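You operate a simulated robot arm through the tools that you are given. There is no shell and no other tool.

You run a simulated robot arm. Do the job below in one go: nothing can be reset, and whatever is moved stays where it is left.

TASK
Tighten the rim knobs of DUNE and MOON, then light both wheels.
Fine: both knobs tight before a switch goes on; the mode knobs stay on GLOW; leave both on.

Only the result counts: the job must be done as asked and must still hold three seconds after the hand-in. Knocking over, shifting, dropping, spilling or breaking anything else fails it.

THE ROBOT
A 6-joint arm with a two-finger gripper, fixed in place. Base frame: the origin is at the foot of the arm, x ahead of it, y to its left, z up. Units: m, rad, N and s.
Its first joint turns from -2.897 to 2.897 rad. Payload 2.45 kg.
The TCP is the grasp point between the finger pads, 0.02 m short of the fingertips. In the tool frame z runs along the fingers and y along their closing line. Largest opening 0.14 m; the body of the gripper starts 0.168 m behind the TCP.
Orientation is that of the tool frame in the base frame, as [roll, pitch, yaw] about the fixed x, y, z axes, in that order (R = Rz(yaw) Ry(pitch) Rx(roll)). With the fingers straight down and closing along the base's y, the tool's x points along the base's -x, its y along +y and its z along -z.

THE INTERFACE
- The arm moves only by the tool drive_tool. Its argument "series" is one flat list of numbers, 7 for each row, row after row: the shift along the base's x, y, z in units of 50 mm (1.0 is 50 mm), then the turn, a rotation vector about the base's x, y, z in units of 6 degrees (1.0 is 6 degrees), then the opening, from 0 (shut) to 1 (fully open). In form: [dx, dy, dz, wx, wy, wz, jaw, dx, dy, dz, wx, wy, wz, jaw, ...]. A call has 1 to 20 rows; each row shifts and turns the commanded pose from where the row before left it. A call with a number of a shift or a turn outside -1 to 1 is refused whole. Each row takes 0.2 s and may step no farther than 0.05 m and 0.15 rad from the row before; otherwise, or with a gripper value out of range, the whole call is refused. Where a pose cannot be reached the arm comes as near as it can. A force on the tool above 40 N (or 10 N above the force at the start of the call, whichever is more), or a blocked arm, ends the call early, and 0.2 s more pass. The fingers move at their own pace (about 0.045 m/s each) and stop on an object; they squeeze with about 27 N. The grip force told is the motor's: it shows also when the fingers shut on nothing. Time passes only in rows, and 0.2 s behind the last, so rows that do not move let the fingers close. It gives the time, the measured TCP pose, the force on the tool (base axes), the opening and the grip force at its end, in the units of the frame above (readings bear some noise), with the torque about the TCP (base axes, N m) and any sound that the robot's microphone picked up.
- Cameras (640 x 400 px; columns grow to the right, rows downward): "scene" is fixed at [0.2201, -0.6492, 1.534]; the picture's right is [0.97, -0.23, 0.00], its down [-0.07, -0.29, -0.95] and it looks along [0.22, 0.93, -0.30] (base axes); focal length 318 px, centre (320, 200). "wrist" rides on the gripper at [0.078, 0.011, -0.209] in the tool frame; the picture's right is [-0.14, 0.99, 0.00], its down [-0.92, -0.13, -0.37] and it looks along [-0.37, -0.05, 0.93] (tool axes); focal length 280 px, centre (320, 200). There is no depth. A picture from a camera that has moved, and an enlarged one, comes with that camera's place and axes in the base frame and with its lens.
- snapshot(camera): a new picture of that camera. The clock stands still meanwhile.
- inspect(camera, box): a new picture of the part [left, top, right, bottom] of that camera's present view, enlarged. The clock stands still meanwhile.
- sign_off(): hands the job in; it is judged then, once.

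Nothing tells you positions but the pictures and the camera data. Unless the task says otherwise, let go and move clear before handing in.

The tools are called after ">>>" as a command line: name --argument value ..., lists and objects as JSON in quotes. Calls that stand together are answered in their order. drive_tool: Moves the arm, as the interface text tells. Its arguments: {"type":"object","properties":{"series":{"type":"array","items":{"type":"number"}}},"required":["series"]} The other tools are called the same way: snapshot (camera) takes a picture; inspect (camera, box) takes an enlarged picture of a part of a camera's view; sign_off () hands the job in.

At the start:

```text
t: 0.0
eef_pos: [0.4269, 0.2761, 1.3835]
ee_rot: [3.14, -0.001, -3.142]
ft_force: [0.6, 0.3, 0.0]
wrist_torque: [-0.05, -0.01, 0.05]
finger_gap: 0.1401
gripper_force: 0.0
```

scene: 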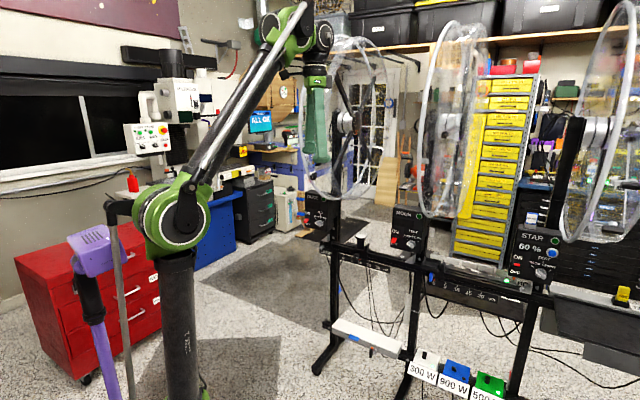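
wrist: 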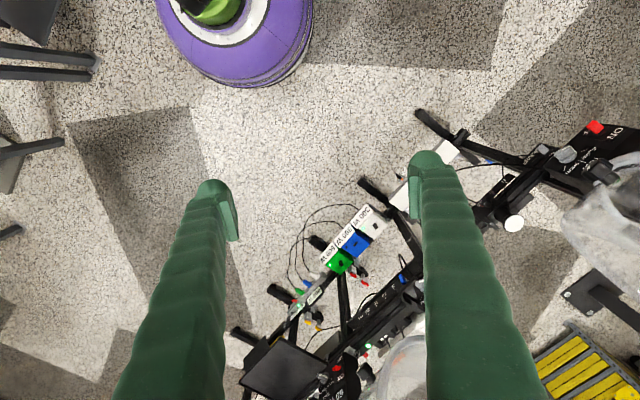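

I see a stand with several wheels and a control box below each (one hidden behind the arm, then MOON and STAR). I'll enlarge the views to read the labels and find the knobs.

>>> inspect --camera "scene" --box '[280, 160, 440, 260]'

>>> inspect --camera "scene" --box '[480, 200, 640, 300]'

>>> inspect --camera "scene" --box '[290, 20, 500, 151]'

>>> inspect --camera "scene" --box '[300, 220, 560, 400]'

>>> inspect --camera "wrist" --box '[400, 100, 640, 250]'

```text
4.00 times, centred on (360, 210) of scene
camera zoom: at [0.2201, -0.6492, 1.534], right [0.97, -0.23, 0.0], down [-0.07, -0.29, -0.95], along [0.22, 0.93, -0.3], focal length 1273 px, centre (160, 160)
```

zoom: 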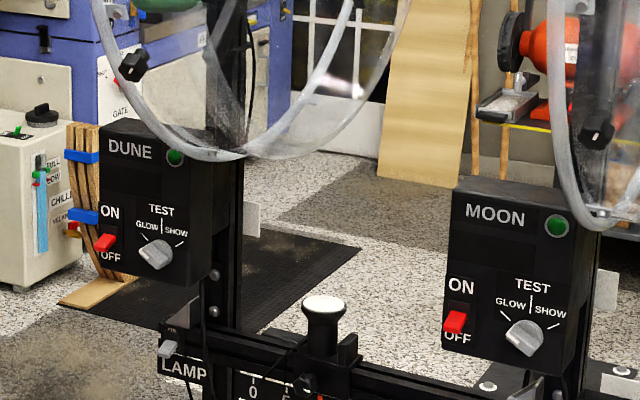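

```text
4.00 times, centred on (560, 250) of scene
camera zoom: at [0.2201, -0.6492, 1.534], right [0.97, -0.23, 0.0], down [-0.07, -0.29, -0.95], along [0.22, 0.93, -0.3], focal length 1273 px, centre (-640, 0)
```

zoom: 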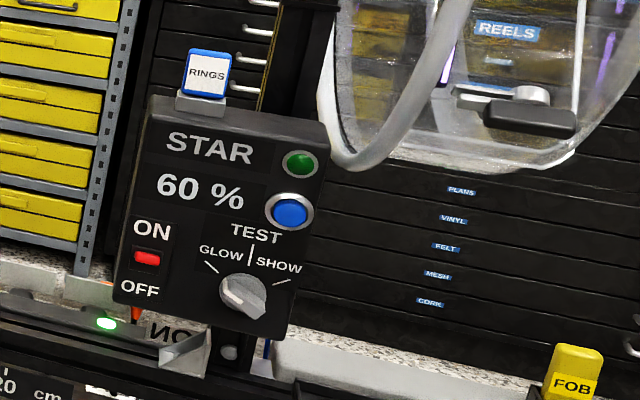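

```text
3.05 times, centred on (395, 86) of scene
camera zoom: at [0.2201, -0.6492, 1.534], right [0.97, -0.23, 0.0], down [-0.07, -0.29, -0.95], along [0.22, 0.93, -0.3], focal length 970 px, centre (91, 549)
```

zoom: 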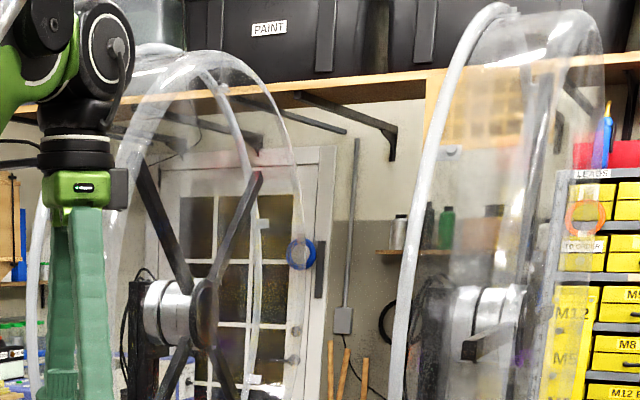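

```text
2.22 times, centred on (430, 310) of scene
camera zoom: at [0.2201, -0.6492, 1.534], right [0.97, -0.23, 0.0], down [-0.07, -0.29, -0.95], along [0.22, 0.93, -0.3], focal length 708 px, centre (76, -44)
```

zoom: 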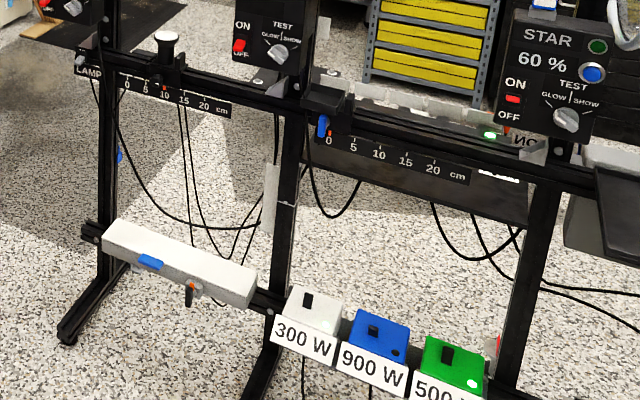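

```text
2.67 times, centred on (520, 175) of wrist
camera zoom: at [0.3481, 0.2862, 1.5902], right [0.14, 0.99, 0.0], down [0.92, -0.13, 0.37], along [0.37, -0.05, -0.93], focal length 748 px, centre (-213, 267)
```

zoom: 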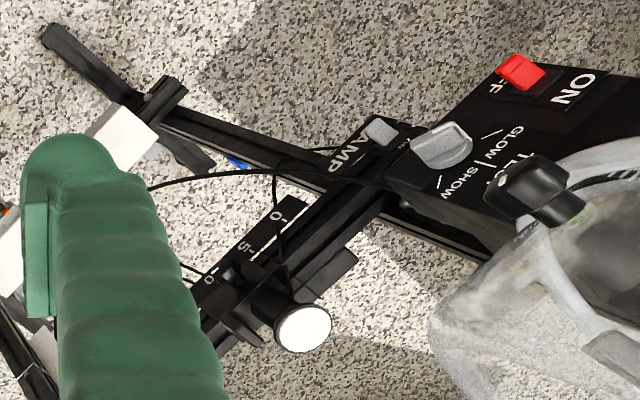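

The boxes for DUNE, MOON and STAR sit on a frame running diagonally in front of the arm. DUNE's switch is near (0.52, 0.91, 0.92), MOON's near (0.86, 0.58, 0.92), and DUNE's rim knob is near (0.50, 0.64, 1.22). I'll turn the tool toward the frame to get better views.

>>> drive_tool --series '[0, 0, 0, 0, 0, 0.96, 1, 0, 0, 0, 0, 0, 0.96, 1, 0, 0, 0, 0, 0, 0.96, 1, 0, 0, 0, 0, 0, 0.96, 1, 0, 0, 0, 0, 0, 0.96, 1, 0, 0, 0, 0, 0, 0.96, 1, 0, 0, 0, 0, 0, 0.96, 1, 0, 0, 0, 0, 0, 0.96, 1, 0, 0, 0, 0.72, -0.69, 0, 1, 0, 0, 0, 0.72, -0.69, 0, 1, 0, 0, 0, 0.72, -0.69, 0, 1, 0, 0, 0, 0.72, -0.69, 0, 1, 0, 0, 0, 0.72, -0.69, 0, 1, 0, 0, 0, 0.72, -0.69, 0, 1]'

>>> snapshot --camera "wrist"

>>> snapshot --camera "scene"

```text
t: 3.0
eef_pos: [0.4263, 0.2747, 1.3821]
ee_rot: [3.14, 0.628, -2.339]
ft_force: [0.5, 0.0, -0.1]
wrist_torque: [-0.03, 0.06, 0.03]
finger_gap: 0.14
gripper_force: 0.0
```

```text
taken
camera wrist: at [0.2897, 0.1486, 1.5047], right [-0.64, 0.77, 0.08], down [0.46, 0.29, 0.84], along [0.62, 0.57, -0.54], focal length 280 px, centre (320, 200)
```

wrist: 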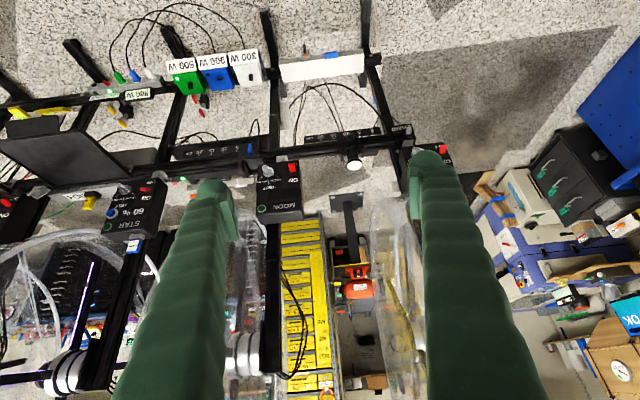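

```text
taken
```

scene: 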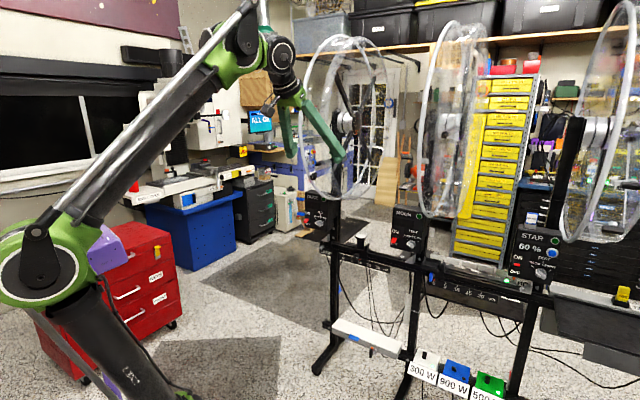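

The wheels stand edge-on to the arm, perpendicular to the frame. I'll bring the tool level for a straight view.

>>> drive_tool --series '[0, 0, 0, 0.72, -0.69, 0, 1, 0, 0, 0, 0.72, -0.69, 0, 1, 0, 0, 0, 0.72, -0.69, 0, 1, 0, 0, 0, 0.72, -0.69, 0, 1, 0, 0, 0, 0.72, -0.69, 0, 1]'

>>> snapshot --camera "wrist"

>>> inspect --camera "wrist" --box '[200, 100, 440, 250]'

```text
t: 4.2
eef_pos: [0.4264, 0.2758, 1.3813]
ee_rot: [3.137, 1.15, -2.339]
ft_force: [0.2, 0.0, 0.1]
wrist_torque: [0.03, -0.01, 0.03]
finger_gap: 0.1397
gripper_force: 0.1
```

```text
taken
camera wrist: at [0.2644, 0.1223, 1.3952], right [-0.68, 0.73, 0.13], down [0.12, -0.06, 0.99], along [0.73, 0.68, -0.05], focal length 280 px, centre (320, 200)
```

wrist: 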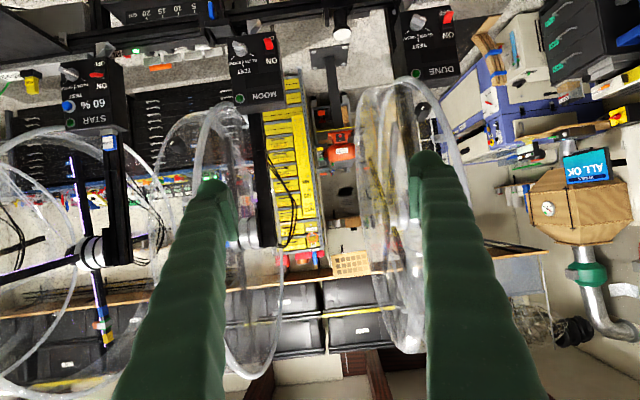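

```text
2.67 times, centred on (320, 175) of wrist
camera zoom: at [0.2644, 0.1223, 1.3952], right [-0.68, 0.73, 0.13], down [0.12, -0.06, 0.99], along [0.73, 0.68, -0.05], focal length 748 px, centre (320, 267)
```

zoom: 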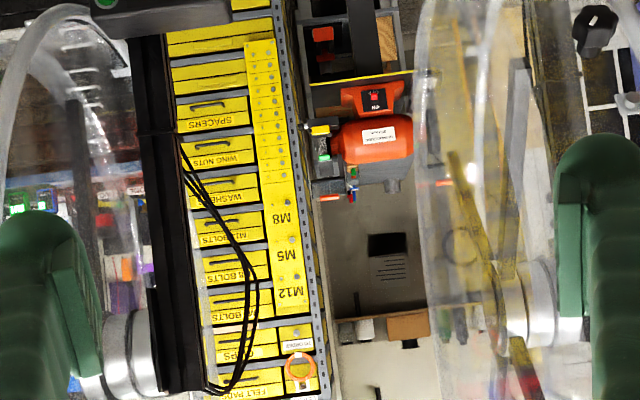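

>>> inspect --camera "wrist" --box '[350, 0, 510, 100]'

>>> inspect --camera "wrist" --box '[380, 70, 480, 160]'

>>> inspect --camera "wrist" --box '[180, 20, 300, 140]'

>>> inspect --camera "scene" --box '[295, 150, 345, 200]'

>>> inspect --camera "scene" --box '[400, 160, 470, 220]'

```text
4.00 times, centred on (430, 50) of wrist
camera zoom: at [0.2644, 0.1223, 1.3952], right [-0.68, 0.73, 0.13], down [0.12, -0.06, 0.99], along [0.73, 0.68, -0.05], focal length 1122 px, centre (-120, 800)
```

zoom: 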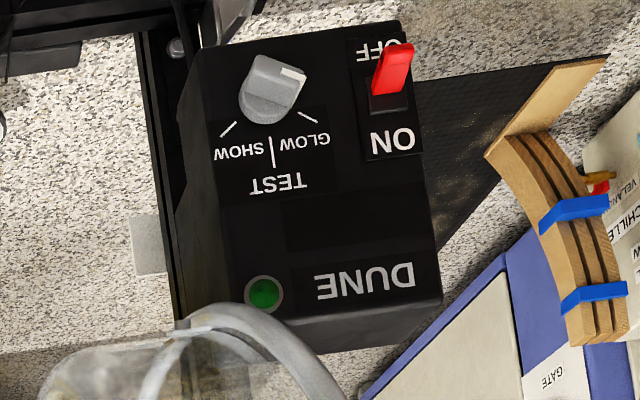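

```text
4.44 times, centred on (430, 115) of wrist
camera zoom: at [0.2644, 0.1223, 1.3952], right [-0.68, 0.73, 0.13], down [0.12, -0.06, 0.99], along [0.73, 0.68, -0.05], focal length 1246 px, centre (-169, 578)
```

zoom: 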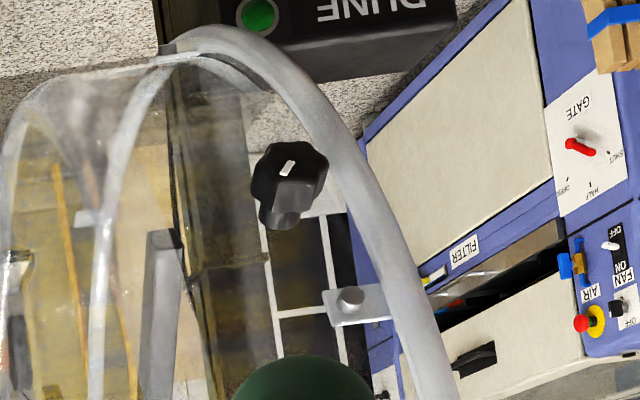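

```text
3.33 times, centred on (240, 80) of wrist
camera zoom: at [0.2644, 0.1223, 1.3952], right [-0.68, 0.73, 0.13], down [0.12, -0.06, 0.99], along [0.73, 0.68, -0.05], focal length 935 px, centre (587, 600)
```

zoom: 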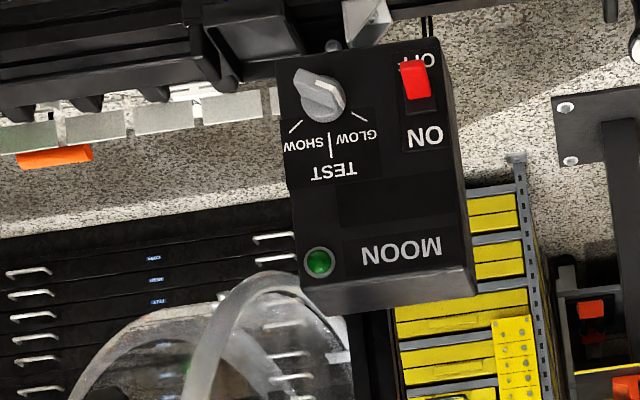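

```text
8.00 times, centred on (320, 175) of scene
camera zoom: at [0.2201, -0.6492, 1.534], right [0.97, -0.23, 0.0], down [-0.07, -0.29, -0.95], along [0.22, 0.93, -0.3], focal length 2547 px, centre (320, 400)
```

zoom: 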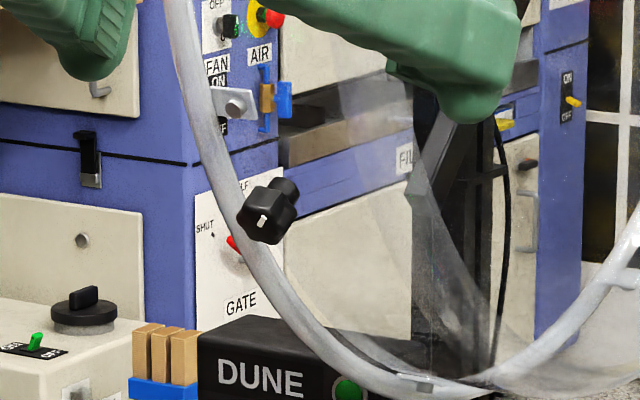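

```text
6.67 times, centred on (435, 190) of scene
camera zoom: at [0.2201, -0.6492, 1.534], right [0.97, -0.23, 0.0], down [-0.07, -0.29, -0.95], along [0.22, 0.93, -0.3], focal length 2122 px, centre (-447, 267)
```

zoom: 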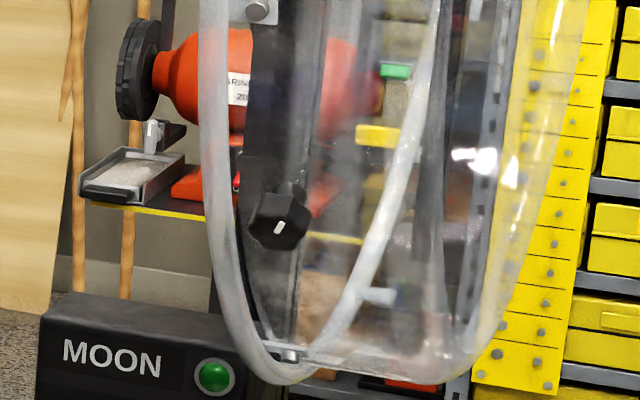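

The wheels are drums with two rims, and each rim knob is a lobed head on a radial stem at the front-low part, tilted about 27° below horizontal. I'll line the tool up with the DUNE knob axis at a distance and look.

>>> drive_tool --series '[-0.068, 0.542, -0.487, 0.679, -0.656, 0, 1, -0.068, 0.542, -0.487, 0.679, -0.656, 0, 1, -0.068, 0.542, -0.487, 0.679, -0.656, 0, 1, -0.068, 0.542, -0.487, 0.679, -0.656, 0, 1, -0.068, 0.542, -0.487, 0.679, -0.656, 0, 1, -0.068, 0.542, -0.487, 0.679, -0.656, 0, 1, -0.068, 0.542, -0.487, 0.679, -0.656, 0, 1, -0.068, 0.542, -0.487, 0.679, -0.656, 0, 1, -0.068, 0.542, -0.487, 0.679, -0.656, 0, 1]'

>>> snapshot --camera "wrist"

>>> snapshot --camera "scene"

```text
t: 6.2
eef_pos: [0.4508, 0.4486, 1.1769]
ee_rot: [-0.397, 1.146, 0.447]
ft_force: [-0.3, -0.4, -0.5]
wrist_torque: [0.0, -0.01, -0.01]
finger_gap: 0.1399
gripper_force: 0.1
out of reach, approached as far as the arm can: row 5, 6, 7, 8, 9
```

```text
taken
camera wrist: at [0.3497, 0.3206, 1.0237], right [-0.76, 0.65, -0.03], down [-0.47, -0.51, 0.72], along [0.45, 0.56, 0.69], focal length 280 px, centre (320, 200)
```

wrist: 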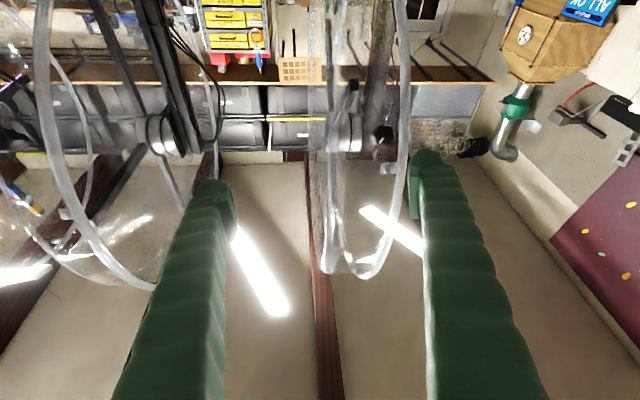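

```text
taken
```

scene: 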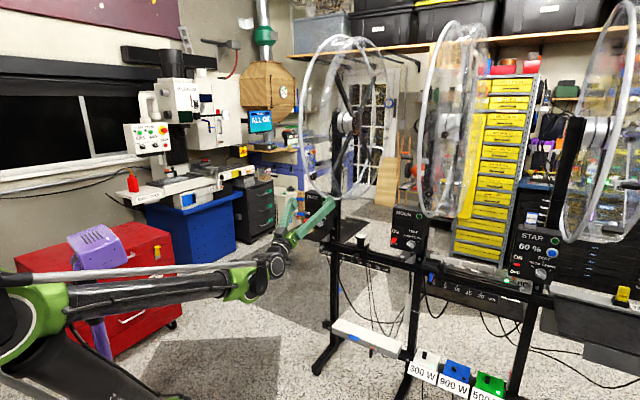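

The arm ran into a limit before the tool reached the upward tilt. I'll look at the arm's wrist to see what is limiting it.

>>> inspect --camera "scene" --box '[200, 170, 360, 320]'

>>> inspect --camera "scene" --box '[0, 220, 240, 400]'

>>> drive_tool --series '[0, 0, 0, 0, 0, 0, 1]'

```text
2.67 times, centred on (280, 245) of scene
camera zoom: at [0.2201, -0.6492, 1.534], right [0.97, -0.23, 0.0], down [-0.07, -0.29, -0.95], along [0.22, 0.93, -0.3], focal length 849 px, centre (427, 80)
```

zoom: 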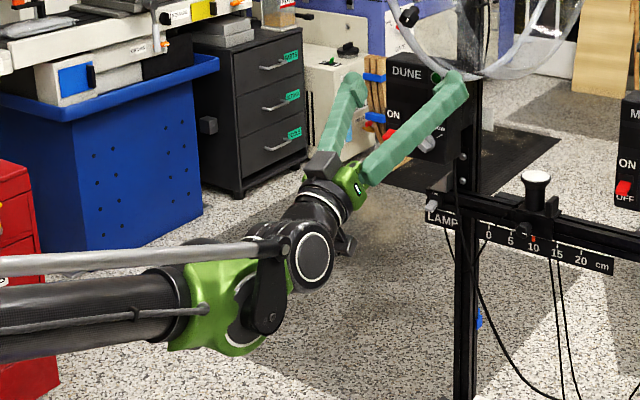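

```text
2.22 times, centred on (120, 310) of scene
camera zoom: at [0.2201, -0.6492, 1.534], right [0.97, -0.23, 0.0], down [-0.07, -0.29, -0.95], along [0.22, 0.93, -0.3], focal length 708 px, centre (764, -44)
```

zoom: 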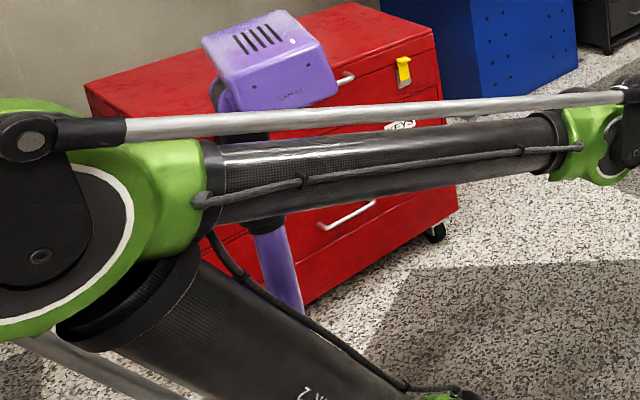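

```text
t: 6.6
eef_pos: [0.4513, 0.4496, 1.1765]
ee_rot: [-0.4, 1.147, 0.448]
ft_force: [-0.2, 1.0, -0.1]
wrist_torque: [-0.02, 0.02, 0.0]
finger_gap: 0.1403
gripper_force: 0.0
```

>>> drive_tool --series '[-0.74, 0.68, 0, 0, 0, 0, 1, 0, 0, 0, 0, 0, 0, 1]'

```text
refused: row 1 steps farther than a row can; nothing moved
```

>>> drive_tool --series '[-0.6, 0.56, 0, 0, 0, 0, 1, 0, 0, 0, 0, 0, 0, 1]'

```text
t: 7.2
eef_pos: [0.4489, 0.4522, 1.1772]
ee_rot: [-0.401, 1.149, 0.453]
ft_force: [-0.5, -1.1, -0.1]
wrist_torque: [0.01, -0.01, 0.01]
finger_gap: 0.14
gripper_force: 0.0
out of reach, approached as far as the arm can: row 1
```

>>> drive_tool --series '[0, 0, 0, 0, 0, 1, 1, 0, 0, 0, 0, 0, 1, 1]'

>>> drive_tool --series '[0.4, 0.4, 0, 0, 0, 0, 1, 0.4, 0.4, 0, 0, 0, 0, 1]'

>>> drive_tool --series '[0, 0, 0.6, 0, 0, 0, 1, 0, 0, 0.6, 0, 0, 0, 1]'

```text
t: 7.8
eef_pos: [0.4481, 0.4519, 1.1769]
ee_rot: [-0.357, 1.151, 0.673]
ft_force: [-0.2, -0.4, -0.3]
wrist_torque: [0.0, 0.03, -0.03]
finger_gap: 0.14
gripper_force: 0.0
```

```text
t: 8.4
eef_pos: [0.489, 0.4935, 1.1764]
ee_rot: [-0.354, 1.149, 0.673]
ft_force: [-0.5, -0.6, -0.3]
wrist_torque: [0.02, -0.02, 0.01]
finger_gap: 0.1399
gripper_force: 0.1
```

```text
t: 9.0
eef_pos: [0.4872, 0.4942, 1.2383]
ee_rot: [-0.357, 1.149, 0.67]
ft_force: [0.1, 0.7, 0.6]
wrist_torque: [0.01, -0.02, 0.01]
finger_gap: 0.14
gripper_force: 0.1
```

Some directions are blocked and others free, so one joint looks to be at its limit. I'll back off a little and probe the tool's roll and yaw.

>>> drive_tool --series '[-0.6, -0.6, -0.3, 0, 0, 0, 1, -0.2, -0.3, -0.3, 0, 0, 0, 1]'

>>> drive_tool --series '[0, 0, 0, 0.453, 0.805, 0.384, 1, 0, 0, 0, 0.453, 0.805, 0.384, 1]'

>>> drive_tool --series '[0, 0, 0, 0, 0, -1, 1, 0, 0, 0, 0, 0, -1, 1]'

>>> drive_tool --series '[-0.6, 0.56, 0, 0, 0, 0, 1, -0.6, 0.56, 0, 0, 0, 0, 1]'

```text
t: 9.6
eef_pos: [0.4486, 0.4484, 1.209]
ee_rot: [-0.356, 1.149, 0.672]
ft_force: [0.7, 0.1, 0.0]
wrist_torque: [0.0, -0.03, 0.02]
finger_gap: 0.1402
gripper_force: 0.0
```

```text
t: 10.2
eef_pos: [0.4482, 0.4474, 1.2081]
ee_rot: [0.135, 1.174, 1.206]
ft_force: [0.0, 0.5, 0.5]
wrist_torque: [-0.04, 0.03, -0.01]
finger_gap: 0.1401
gripper_force: 0.2
```

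```text
t: 10.8
eef_pos: [0.4571, 0.4392, 1.2069]
ee_rot: [0.119, 1.179, 0.991]
ft_force: [-0.2, 0.3, 0.1]
wrist_torque: [0.01, 0.01, 0.03]
finger_gap: 0.14
gripper_force: 0.1
out of reach, approached as far as the arm can: row 2
```

```text
t: 11.4
eef_pos: [0.452, 0.4396, 1.2079]
ee_rot: [0.116, 1.179, 0.992]
ft_force: [0.6, -0.2, 0.1]
wrist_torque: [-0.02, 0.02, 0.0]
finger_gap: 0.14
gripper_force: 0.1
out of reach, approached as far as the arm can: row 1, 2
```

The blockage fits a wrist roll limit (about ±2.9 rad) when the tool bends straight up from the forearm. For DUNE I'll go round the other side: lower the tool, swing it right, then raise it again.

>>> drive_tool --series '[-0.111, -0.133, 0.156, -0.739, 0.629, 0, 1, -0.111, -0.133, 0.156, -0.739, 0.629, 0, 1, -0.111, -0.133, 0.156, -0.739, 0.629, 0, 1, -0.111, -0.133, 0.156, -0.739, 0.629, 0, 1, -0.111, -0.133, 0.156, -0.739, 0.629, 0, 1, -0.111, -0.133, 0.156, -0.739, 0.629, 0, 1, -0.111, -0.133, 0.156, -0.739, 0.629, 0, 1, -0.111, -0.133, 0.156, -0.739, 0.629, 0, 1, -0.111, -0.133, 0.156, -0.739, 0.629, 0, 1, 0, 0, 0, 0, 0, -1, 1, 0, 0, 0, 0, 0, -1, 1, 0, 0, 0, 0, 0, -1, 1, 0, 0, 0, 0, 0, -1, 1, 0, 0, 0, 0, 0, -1, 1]'

>>> snapshot --camera "scene"

```text
t: 14.4
eef_pos: [0.4054, 0.3865, 1.2744]
ee_rot: [3.051, 1.106, -2.908]
ft_force: [-0.6, -1.0, -0.1]
wrist_torque: [0.0, 0.01, 0.03]
finger_gap: 0.1399
gripper_force: 0.1
out of reach, approached as far as the arm can: row 5
```

```text
taken
```

scene: 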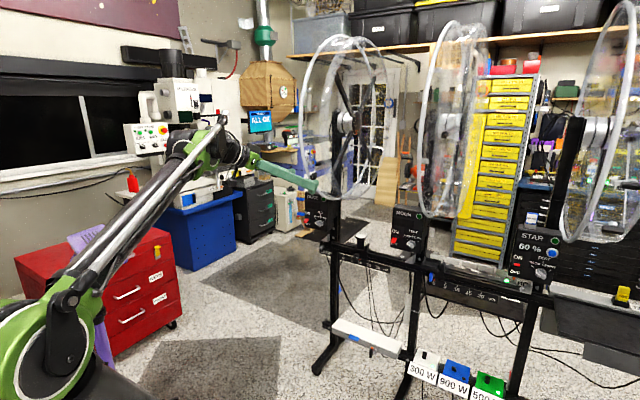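

>>> drive_tool --series '[0, 0.1, -0.2, 0.23, -0.965, 0, 1, 0, 0.1, -0.2, 0.23, -0.965, 0, 1, 0, 0.1, -0.2, 0.23, -0.965, 0, 1, 0, 0.1, -0.2, 0.23, -0.965, 0, 1, 0, 0.1, -0.2, 0.23, -0.965, 0, 1, 0, 0.1, -0.2, 0.23, -0.965, 0, 1, 0, 0.1, -0.2, 0.23, -0.965, 0, 1, 0, 0.1, -0.2, 0.23, -0.965, 0, 1, 0, 0.1, -0.2, 0.23, -0.965, 0, 1]'

>>> drive_tool --series '[0, 0.2, 0, 0, 0, 1, 1, 0, 0.2, 0, 0, 0, 1, 1, 0, 0.2, 0, 0, 0, 1, 1]'

>>> snapshot --camera "wrist"

>>> snapshot --camera "scene"

```text
t: 16.4
eef_pos: [0.4044, 0.4323, 1.1855]
ee_rot: [-0.096, 1.099, 0.233]
ft_force: [0.8, -0.1, 0.4]
wrist_torque: [0.0, -0.02, 0.02]
finger_gap: 0.1401
gripper_force: 0.1
```

```text
t: 17.2
eef_pos: [0.4057, 0.4613, 1.1843]
ee_rot: [-0.097, 1.101, 0.547]
ft_force: [-0.3, 0.6, -1.0]
wrist_torque: [0.01, 0.02, 0.01]
finger_gap: 0.1399
gripper_force: 0.0
```

```text
taken
camera wrist: at [0.2807, 0.3752, 1.0203], right [-0.64, 0.77, 0.08], down [-0.54, -0.52, 0.66], along [0.55, 0.38, 0.75], focal length 280 px, centre (320, 200)
```

wrist: 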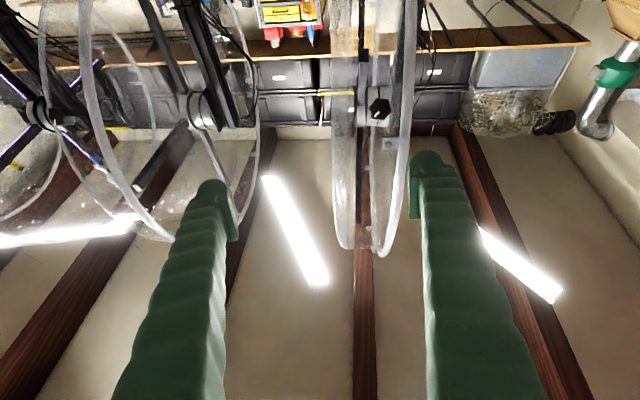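

```text
taken
```

scene: 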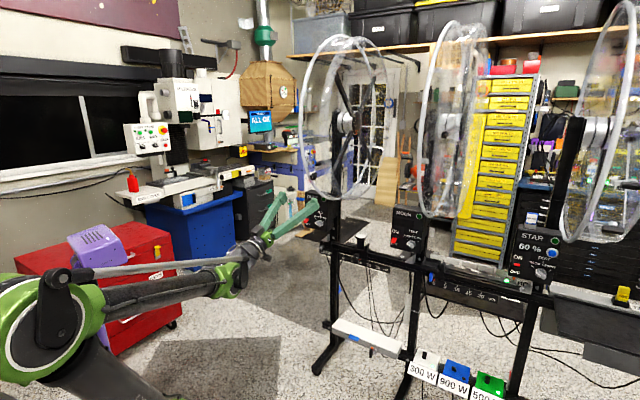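

The right-hand approach works. I'll zoom on the DUNE knob from here to refine its location.

>>> inspect --camera "wrist" --box '[330, 60, 430, 160]'

>>> inspect --camera "scene" --box '[295, 150, 345, 200]'

```text
4.00 times, centred on (380, 110) of wrist
camera zoom: at [0.2807, 0.3752, 1.0203], right [-0.64, 0.77, 0.08], down [-0.54, -0.52, 0.66], along [0.55, 0.38, 0.75], focal length 1122 px, centre (80, 560)
```

zoom: 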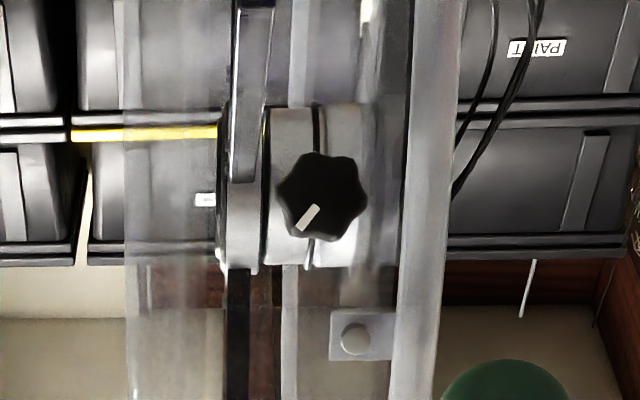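

```text
8.00 times, centred on (320, 175) of scene
camera zoom: at [0.2201, -0.6492, 1.534], right [0.97, -0.23, 0.0], down [-0.07, -0.29, -0.95], along [0.22, 0.93, -0.3], focal length 2547 px, centre (320, 400)
```

zoom: 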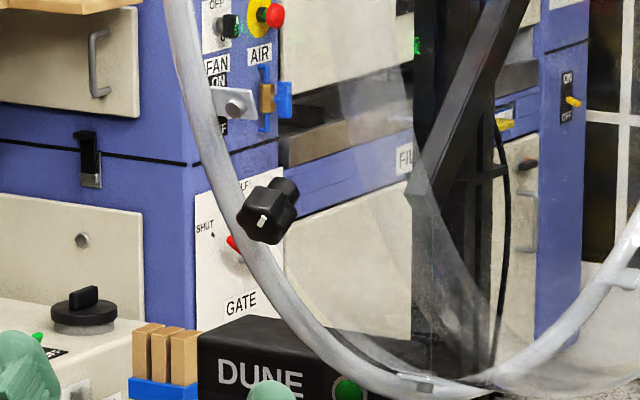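

The refined DUNE knob centre is (0.4915, 0.633, 1.220), with a head about 30 mm across. Before gripping I'll roll the tool back about 180° so there is room to turn clockwise.

>>> drive_tool --series '[0, 0, 0, -0.7, -0.54, -0.45, 0.5, 0, 0, 0, -0.7, -0.54, -0.45, 0.5, 0, 0, 0, -0.7, -0.54, -0.45, 0.5, 0, 0, 0, -0.7, -0.54, -0.45, 0.5, 0, 0, 0, -0.7, -0.54, -0.45, 0.5, 0, 0, 0, -0.7, -0.54, -0.45, 0.5, 0, 0, 0, -0.7, -0.54, -0.45, 0.5, 0, 0, 0, -0.7, -0.54, -0.45, 0.5, 0, 0, 0, -0.7, -0.54, -0.45, 0.5, 0, 0, 0, -0.7, -0.54, -0.45, 0.5, 0, 0, 0, -0.7, -0.54, -0.45, 0.5, 0, 0, 0, -0.7, -0.54, -0.45, 0.5, 0, 0, 0, -0.7, -0.54, -0.45, 0.5, 0, 0, 0, -0.7, -0.54, -0.45, 0.5, 0, 0, 0, -0.7, -0.54, -0.45, 0.5]'

>>> drive_tool --series '[0, 0, 0, -0.7, -0.54, -0.45, 0.5, 0, 0, 0, -0.7, -0.54, -0.45, 0.5, 0, 0, 0, -0.7, -0.54, -0.45, 0.5, 0, 0, 0, -0.7, -0.54, -0.45, 0.5, 0, 0, 0, -0.7, -0.54, -0.45, 0.5, 0, 0, 0, -0.7, -0.54, -0.45, 0.5, 0, 0, 0, -0.7, -0.54, -0.45, 0.5, 0, 0, 0, -0.7, -0.54, -0.45, 0.5, 0, 0, 0, -0.7, -0.54, -0.45, 0.5, 0, 0, 0, -0.7, -0.54, -0.45, 0.5, 0, 0, 0, -0.7, -0.54, -0.45, 0.5, 0, 0, 0, -0.7, -0.54, -0.45, 0.5, 0, 0, 0, -0.7, -0.54, -0.45, 0.5, 0, 0, 0, -0.7, -0.54, -0.45, 0.5, 0, 0, 0, -0.7, -0.54, -0.45, 0.5]'

>>> snapshot --camera "wrist"

```text
t: 20.4
eef_pos: [0.4044, 0.4619, 1.1846]
ee_rot: [-1.095, -0.033, -0.933]
ft_force: [-0.2, -0.4, 1.3]
wrist_torque: [-0.02, 0.0, 0.02]
finger_gap: 0.0701
gripper_force: 0.0
```

```text
t: 23.6
eef_pos: [0.4047, 0.462, 1.1841]
ee_rot: [0.056, -1.096, -2.543]
ft_force: [0.3, 0.9, -0.3]
wrist_torque: [0.01, -0.01, -0.05]
finger_gap: 0.0699
gripper_force: 0.0
```

```text
taken
camera wrist: at [0.2357, 0.3186, 1.1591], right [0.65, -0.75, -0.1], down [0.01, 0.14, -0.99], along [0.76, 0.64, 0.1], focal length 280 px, centre (320, 200)
```

wrist: 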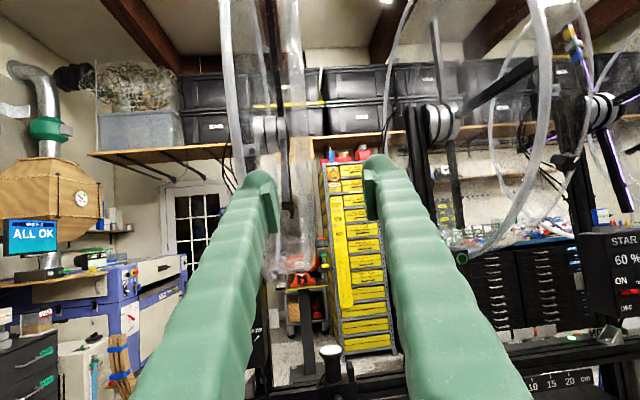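

>>> drive_tool --series '[0.14, 0.537, -0.07, 0.08, -0.085, 0.392, 0.5, 0.14, 0.537, -0.07, 0.08, -0.085, 0.392, 0.5, 0.14, 0.537, -0.07, 0.08, -0.085, 0.392, 0.5, 0.14, 0.537, -0.07, 0.08, -0.085, 0.392, 0.5]'

>>> snapshot --camera "wrist"

>>> inspect --camera "scene" --box '[270, 140, 350, 220]'

```text
t: 24.6
eef_pos: [0.4322, 0.5695, 1.1707]
ee_rot: [0.046, -1.046, -2.369]
ft_force: [-0.4, -0.1, 0.0]
wrist_torque: [0.01, 0.01, -0.01]
finger_gap: 0.0698
gripper_force: 0.1
```

```text
taken
camera wrist: at [0.2899, 0.4013, 1.1343], right [0.77, -0.63, -0.1], down [0.02, 0.17, -0.98], along [0.64, 0.75, 0.15], focal length 280 px, centre (320, 200)
```

wrist: 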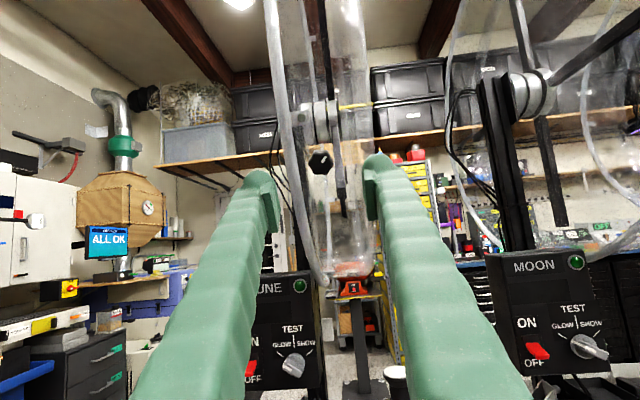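

```text
5.00 times, centred on (310, 180) of scene
camera zoom: at [0.2201, -0.6492, 1.534], right [0.97, -0.23, 0.0], down [-0.07, -0.29, -0.95], along [0.22, 0.93, -0.3], focal length 1592 px, centre (370, 300)
```

zoom: 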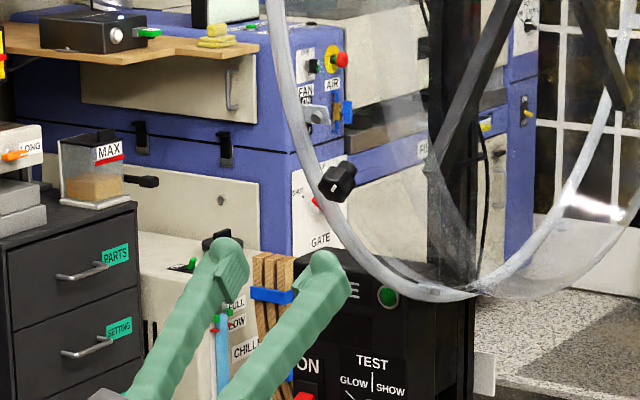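

>>> inspect --camera "wrist" --box '[280, 120, 360, 200]'

```text
5.00 times, centred on (320, 160) of wrist
camera zoom: at [0.2899, 0.4013, 1.1343], right [0.77, -0.63, -0.1], down [0.02, 0.17, -0.98], along [0.64, 0.75, 0.15], focal length 1402 px, centre (320, 400)
```

zoom: 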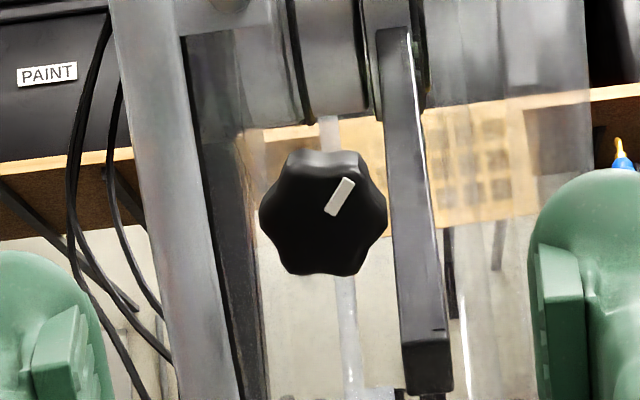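

The knob is centred between the fingers and the tool axis matches it. I'll advance 97 mm with the jaws at 56 mm, which keeps the fingertips short of the rim.

>>> drive_tool --series '[0.38, 0.412, 0.323, 0, 0, 0, 0.42, 0.38, 0.412, 0.323, 0, 0, 0, 0.42, 0.38, 0.412, 0.323, 0, 0, 0, 0.42]'

>>> inspect --camera "wrist" --box '[240, 140, 400, 240]'

>>> inspect --camera "scene" --box '[290, 150, 340, 200]'

```text
t: 25.4
eef_pos: [0.4888, 0.63, 1.218]
ee_rot: [0.045, -1.048, -2.369]
ft_force: [-0.1, 0.4, -0.8]
wrist_torque: [0.0, -0.02, 0.03]
finger_gap: 0.0589
gripper_force: 0.0
```

```text
4.00 times, centred on (320, 190) of wrist
camera zoom: at [0.3476, 0.461, 1.1825], right [0.77, -0.63, -0.1], down [0.02, 0.17, -0.98], along [0.64, 0.75, 0.15], focal length 1122 px, centre (320, 240)
```

zoom: 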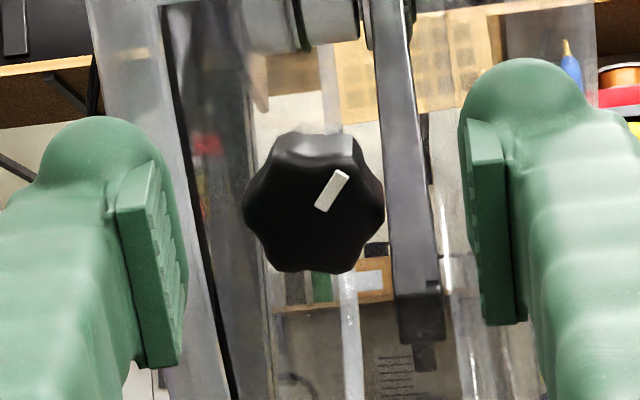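

```text
8.00 times, centred on (315, 175) of scene
camera zoom: at [0.2201, -0.6492, 1.534], right [0.97, -0.23, 0.0], down [-0.07, -0.29, -0.95], along [0.22, 0.93, -0.3], focal length 2547 px, centre (360, 400)
```

zoom: 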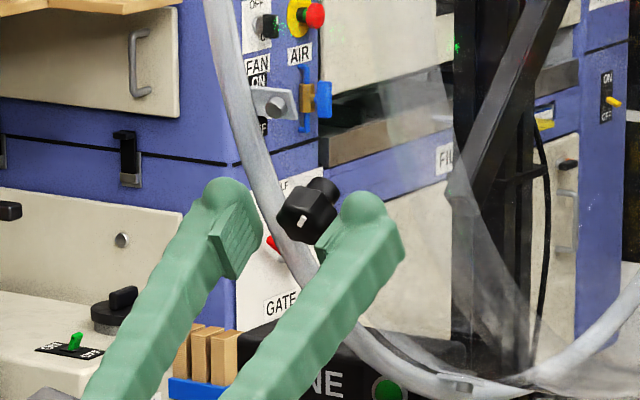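

>>> drive_tool --series '[0.014, 0.038, 0.056, 0, 0, 0, 0.42, 0, 0, 0, 0, 0, 0, 0, 0, 0, 0, 0, 0, 0, 0, 0, 0, 0, 0, 0, 0, 0, 0, 0, 0, 0, 0, 0, 0]'

>>> inspect --camera "wrist" --box '[240, 140, 400, 240]'

```text
t: 26.6
eef_pos: [0.491, 0.6319, 1.2229]
ee_rot: [0.047, -1.048, -2.37]
ft_force: [2.0, 1.8, 4.0]
wrist_torque: [0.01, 0.0, -0.02]
finger_gap: 0.0283
gripper_force: 44.4
```

```text
4.00 times, centred on (320, 190) of wrist
camera zoom: at [0.3481, 0.4638, 1.1857], right [0.77, -0.63, -0.1], down [0.02, 0.17, -0.98], along [0.64, 0.75, 0.15], focal length 1122 px, centre (320, 240)
```

zoom: 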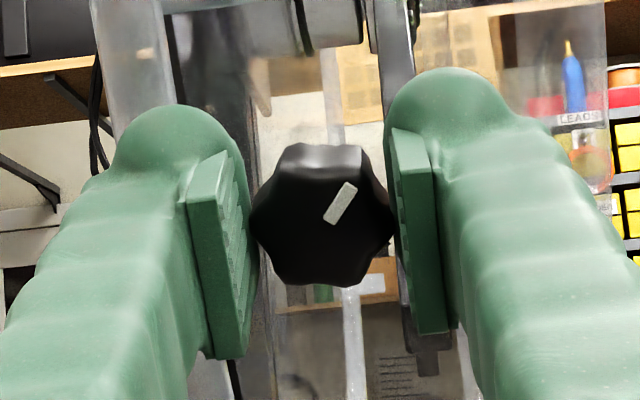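

The knob is gripped at 28 mm. I'll turn it clockwise about its axis and watch the torque.

>>> drive_tool --series '[0, 0, 0, 0.47, 0.51, 0.4, 0, 0, 0, 0, 0.47, 0.51, 0.4, 0, 0, 0, 0, 0.47, 0.51, 0.4, 0, 0, 0, 0, 0.47, 0.51, 0.4, 0]'

>>> inspect --camera "wrist" --box '[240, 140, 400, 240]'

```text
t: 27.6
eef_pos: [0.4918, 0.6321, 1.222]
ee_rot: [-0.488, -0.971, -1.744]
ft_force: [5.6, -15.1, -11.0]
wrist_torque: [0.23, -0.1, -0.27]
finger_gap: 0.0283
gripper_force: 44.9
```

```text
4.00 times, centred on (320, 190) of wrist
camera zoom: at [0.3697, 0.4488, 1.1795], right [0.81, -0.45, -0.38], down [-0.23, 0.35, -0.91], along [0.54, 0.82, 0.18], focal length 1122 px, centre (320, 240)
```

zoom: 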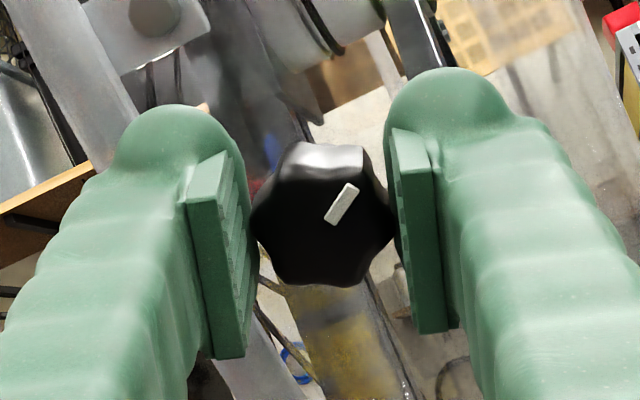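

>>> drive_tool --series '[0.01, -0.016, -0.012, 0, 0, 0, 0, 0, 0, 0, 0, 0, 0, 0]'

```text
t: 28.2
eef_pos: [0.4917, 0.632, 1.221]
ee_rot: [-0.483, -0.97, -1.748]
ft_force: [5.8, -11.0, -0.5]
wrist_torque: [0.01, 0.03, -0.13]
finger_gap: 0.0282
gripper_force: 44.6
```

The knob turns with the gripper, but my grip centre is about 2 mm off. I'll open, recentre on the axis, and regrip.

>>> drive_tool --series '[0, 0, 0, 0, 0, 0, 0.3, 0, 0, 0, 0, 0, 0, 0.3, -0.018, 0.018, -0.004, 0, 0, 0, 0.3, 0, 0, 0, 0, 0, 0, 0.3]'

>>> inspect --camera "wrist" --box '[240, 140, 400, 240]'

>>> drive_tool --series '[0, 0, 0, 0, 0, 0, 0, 0, 0, 0, 0, 0, 0, 0, 0, 0, 0, 0, 0, 0, 0]'

```text
t: 29.2
eef_pos: [0.4896, 0.6339, 1.2212]
ee_rot: [-0.485, -0.969, -1.747]
ft_force: [-0.3, 0.2, 0.2]
wrist_torque: [0.0, -0.02, -0.01]
finger_gap: 0.0421
gripper_force: 0.0
```

```text
4.00 times, centred on (320, 190) of wrist
camera zoom: at [0.3687, 0.4501, 1.1784], right [0.81, -0.45, -0.37], down [-0.23, 0.35, -0.91], along [0.54, 0.82, 0.18], focal length 1122 px, centre (320, 240)
```

zoom: 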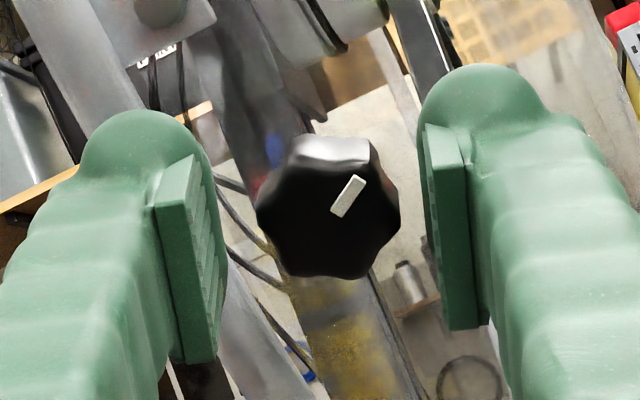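

```text
t: 30.0
eef_pos: [0.4922, 0.6311, 1.2204]
ee_rot: [-0.488, -0.972, -1.749]
ft_force: [7.0, -6.3, -7.0]
wrist_torque: [0.0, 0.06, -0.17]
finger_gap: 0.0282
gripper_force: 43.2
```

>>> drive_tool --series '[0.045, -0.045, -0.03, 0, 0, 0, 0, 0, 0, 0, 0, 0, 0, 0]'

```text
t: 30.6
eef_pos: [0.491, 0.631, 1.2209]
ee_rot: [-0.482, -0.97, -1.747]
ft_force: [4.0, 23.8, 25.6]
wrist_torque: [0.11, -0.07, 0.0]
finger_gap: 0.0286
gripper_force: 45.5
```

>>> drive_tool --series '[-0.026, 0.031, 0.021, 0, 0, 0, 0, 0, 0, 0, 0, 0, 0, 0]'

```text
t: 31.2
eef_pos: [0.4913, 0.6326, 1.2203]
ee_rot: [-0.485, -0.972, -1.747]
ft_force: [3.9, 10.5, 8.9]
wrist_torque: [-0.01, 0.04, -0.08]
finger_gap: 0.0281
gripper_force: 44.8
```

>>> drive_tool --series '[0.005, 0.005, 0.004, 0, 0, 0, 0, 0, 0, 0, 0.47, 0.51, 0.4, 0, 0, 0, 0, 0.47, 0.51, 0.4, 0, 0, 0, 0, 0.47, 0.51, 0.4, 0, 0, 0, 0, 0.47, 0.51, 0.4, 0]'

```text
t: 32.4
eef_pos: [0.4912, 0.6321, 1.2201]
ee_rot: [-0.808, -0.766, -1.329]
ft_force: [0.1, -11.2, -22.0]
wrist_torque: [0.01, 0.06, -0.27]
finger_gap: 0.0281
gripper_force: 45.1
```

>>> drive_tool --series '[0.008, -0.005, -0.019, 0, 0, 0, 0, 0, 0, 0, 0, 0, 0, 0]'

>>> inspect --camera "scene" --box '[280, 130, 360, 210]'

>>> snapshot --camera "wrist"

```text
t: 33.0
eef_pos: [0.4917, 0.6315, 1.2219]
ee_rot: [-0.805, -0.763, -1.332]
ft_force: [3.0, -11.0, -13.3]
wrist_torque: [-0.14, 0.17, -0.09]
finger_gap: 0.028
gripper_force: 45.1
```

```text
5.00 times, centred on (320, 170) of scene
camera zoom: at [0.2201, -0.6492, 1.534], right [0.97, -0.23, 0.0], down [-0.07, -0.29, -0.95], along [0.22, 0.93, -0.3], focal length 1592 px, centre (320, 350)
```

zoom: 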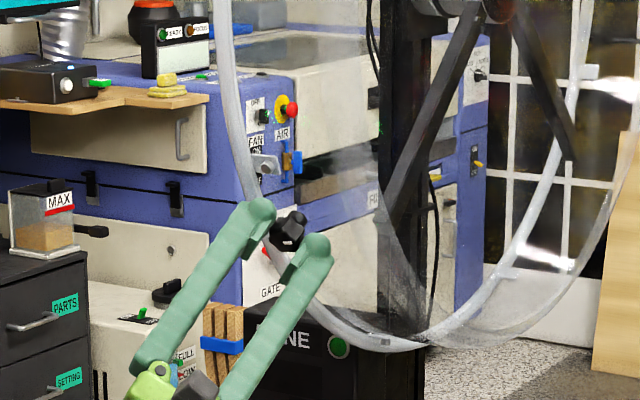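

```text
taken
camera wrist: at [0.3913, 0.4399, 1.1646], right [0.76, -0.22, -0.61], down [-0.47, 0.45, -0.76], along [0.44, 0.86, 0.24], focal length 280 px, centre (320, 200)
```

wrist: 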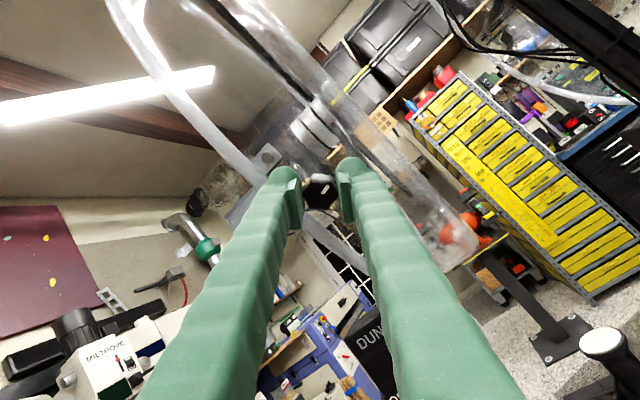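

>>> drive_tool --series '[0.007, -0.007, -0.011, 0, 0, 0, 0, 0, 0, 0, 0.47, 0.51, 0.4, 0, 0, 0, 0, 0.47, 0.51, 0.4, 0, 0, 0, 0, 0.47, 0.51, 0.4, 0, 0, 0, 0, 0.47, 0.51, 0.4, 0]'

```text
t: 34.2
eef_pos: [0.492, 0.6319, 1.2194]
ee_rot: [-0.965, -0.502, -1.068]
ft_force: [12.7, -3.0, 6.9]
wrist_torque: [-0.12, -0.32, -0.55]
finger_gap: 0.028
gripper_force: 44.3
```

>>> drive_tool --series '[0.006, -0.006, 0.003, 0, 0, 0, 0, 0, 0, 0, 0.35, 0.38, 0.3, 0, 0, 0, 0, 0.35, 0.38, 0.3, 0]'

>>> inspect --camera "wrist" --box '[240, 140, 400, 240]'

```text
t: 35.0
eef_pos: [0.4918, 0.6327, 1.2192]
ee_rot: [-0.997, -0.401, -0.988]
ft_force: [5.8, 3.9, 1.7]
wrist_torque: [-0.42, -0.28, -0.14]
finger_gap: 0.0285
gripper_force: 44.8
```

```text
4.00 times, centred on (320, 190) of wrist
camera zoom: at [0.4158, 0.4389, 1.1371], right [0.56, 0.13, -0.82], down [-0.76, 0.47, -0.44], along [0.33, 0.87, 0.36], focal length 1122 px, centre (320, 240)
```

zoom: 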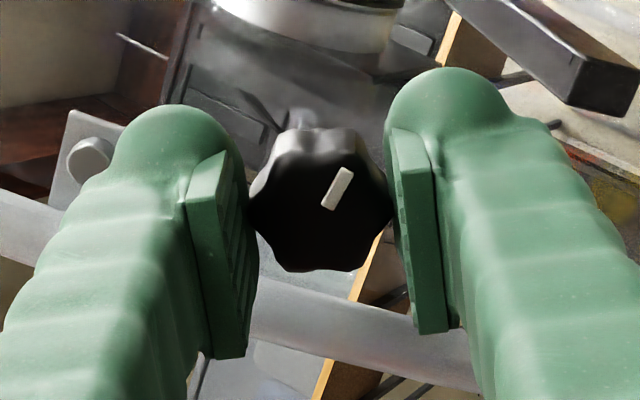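

>>> drive_tool --series '[0, 0, 0, 0.47, 0.51, 0.4, 0, 0, 0, 0, 0.47, 0.51, 0.4, 0, 0, 0, 0, 0.47, 0.51, 0.4, 0]'

```text
t: 35.8
eef_pos: [0.4932, 0.6331, 1.22]
ee_rot: [-1.04, -0.184, -0.851]
ft_force: [1.4, -0.8, -4.5]
wrist_torque: [-0.14, -0.1, -0.12]
finger_gap: 0.0283
gripper_force: 45.3
```

>>> drive_tool --series '[0, 0, 0, 0.47, 0.51, 0.4, 0, 0, 0, 0, 0.47, 0.51, 0.4, 0, 0, 0, 0, 0.47, 0.51, 0.4, 0, 0, 0, 0, 0.47, 0.51, 0.4, 0, 0, 0, 0, 0.47, 0.51, 0.4, 0]'

>>> inspect --camera "wrist" --box '[240, 140, 400, 240]'

```text
t: 37.0
eef_pos: [0.4924, 0.6328, 1.2189]
ee_rot: [-1.041, 0.179, -0.64]
ft_force: [2.1, -2.5, -19.9]
wrist_torque: [-0.37, -0.1, -0.2]
finger_gap: 0.0286
gripper_force: 44.8
```

```text
4.00 times, centred on (320, 190) of wrist
camera zoom: at [0.4338, 0.4579, 1.092], right [0.07, 0.57, -0.82], down [-0.97, 0.24, 0.09], along [0.25, 0.78, 0.57], focal length 1122 px, centre (320, 240)
```

zoom: 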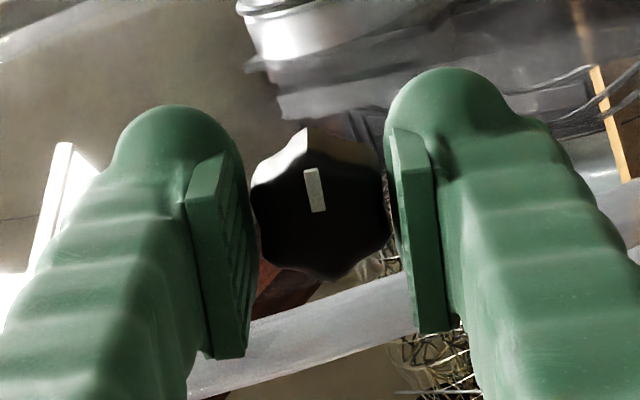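

The mark has slipped back relative to the fingers, so the knob may be near tight. I'll turn a bit further to see whether it moves at all.

>>> drive_tool --series '[0, 0, -0.01, 0.47, 0.51, 0.4, 0, 0, 0, 0, 0.47, 0.51, 0.4, 0, 0, 0, 0, 0.47, 0.51, 0.4, 0]'

>>> inspect --camera "wrist" --box '[240, 140, 400, 240]'

>>> inspect --camera "scene" --box '[290, 150, 340, 200]'

```text
t: 37.8
eef_pos: [0.4925, 0.6339, 1.22]
ee_rot: [-1.001, 0.39, -0.502]
ft_force: [5.4, 8.2, -9.7]
wrist_torque: [-0.47, -0.39, -0.25]
finger_gap: 0.0279
gripper_force: 45.2
```

```text
4.00 times, centred on (320, 190) of wrist
camera zoom: at [0.4333, 0.4712, 1.0768], right [-0.13, 0.68, -0.72], down [-0.96, 0.1, 0.27], along [0.25, 0.72, 0.64], focal length 1122 px, centre (320, 240)
```

zoom: 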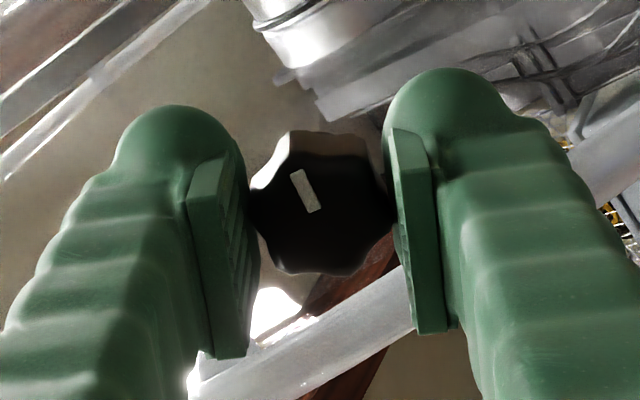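

```text
8.00 times, centred on (315, 175) of scene
camera zoom: at [0.2201, -0.6492, 1.534], right [0.97, -0.23, 0.0], down [-0.07, -0.29, -0.95], along [0.22, 0.93, -0.3], focal length 2547 px, centre (360, 400)
```

zoom: 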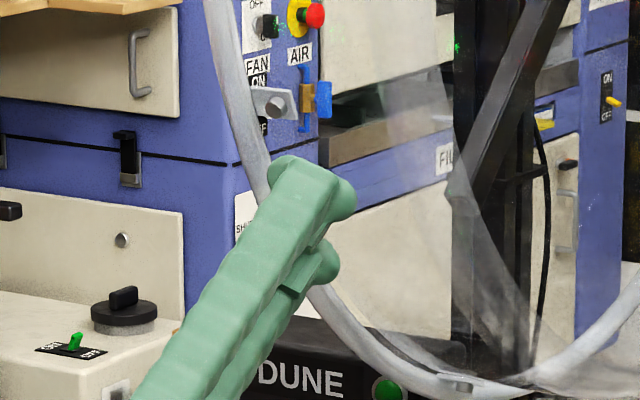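

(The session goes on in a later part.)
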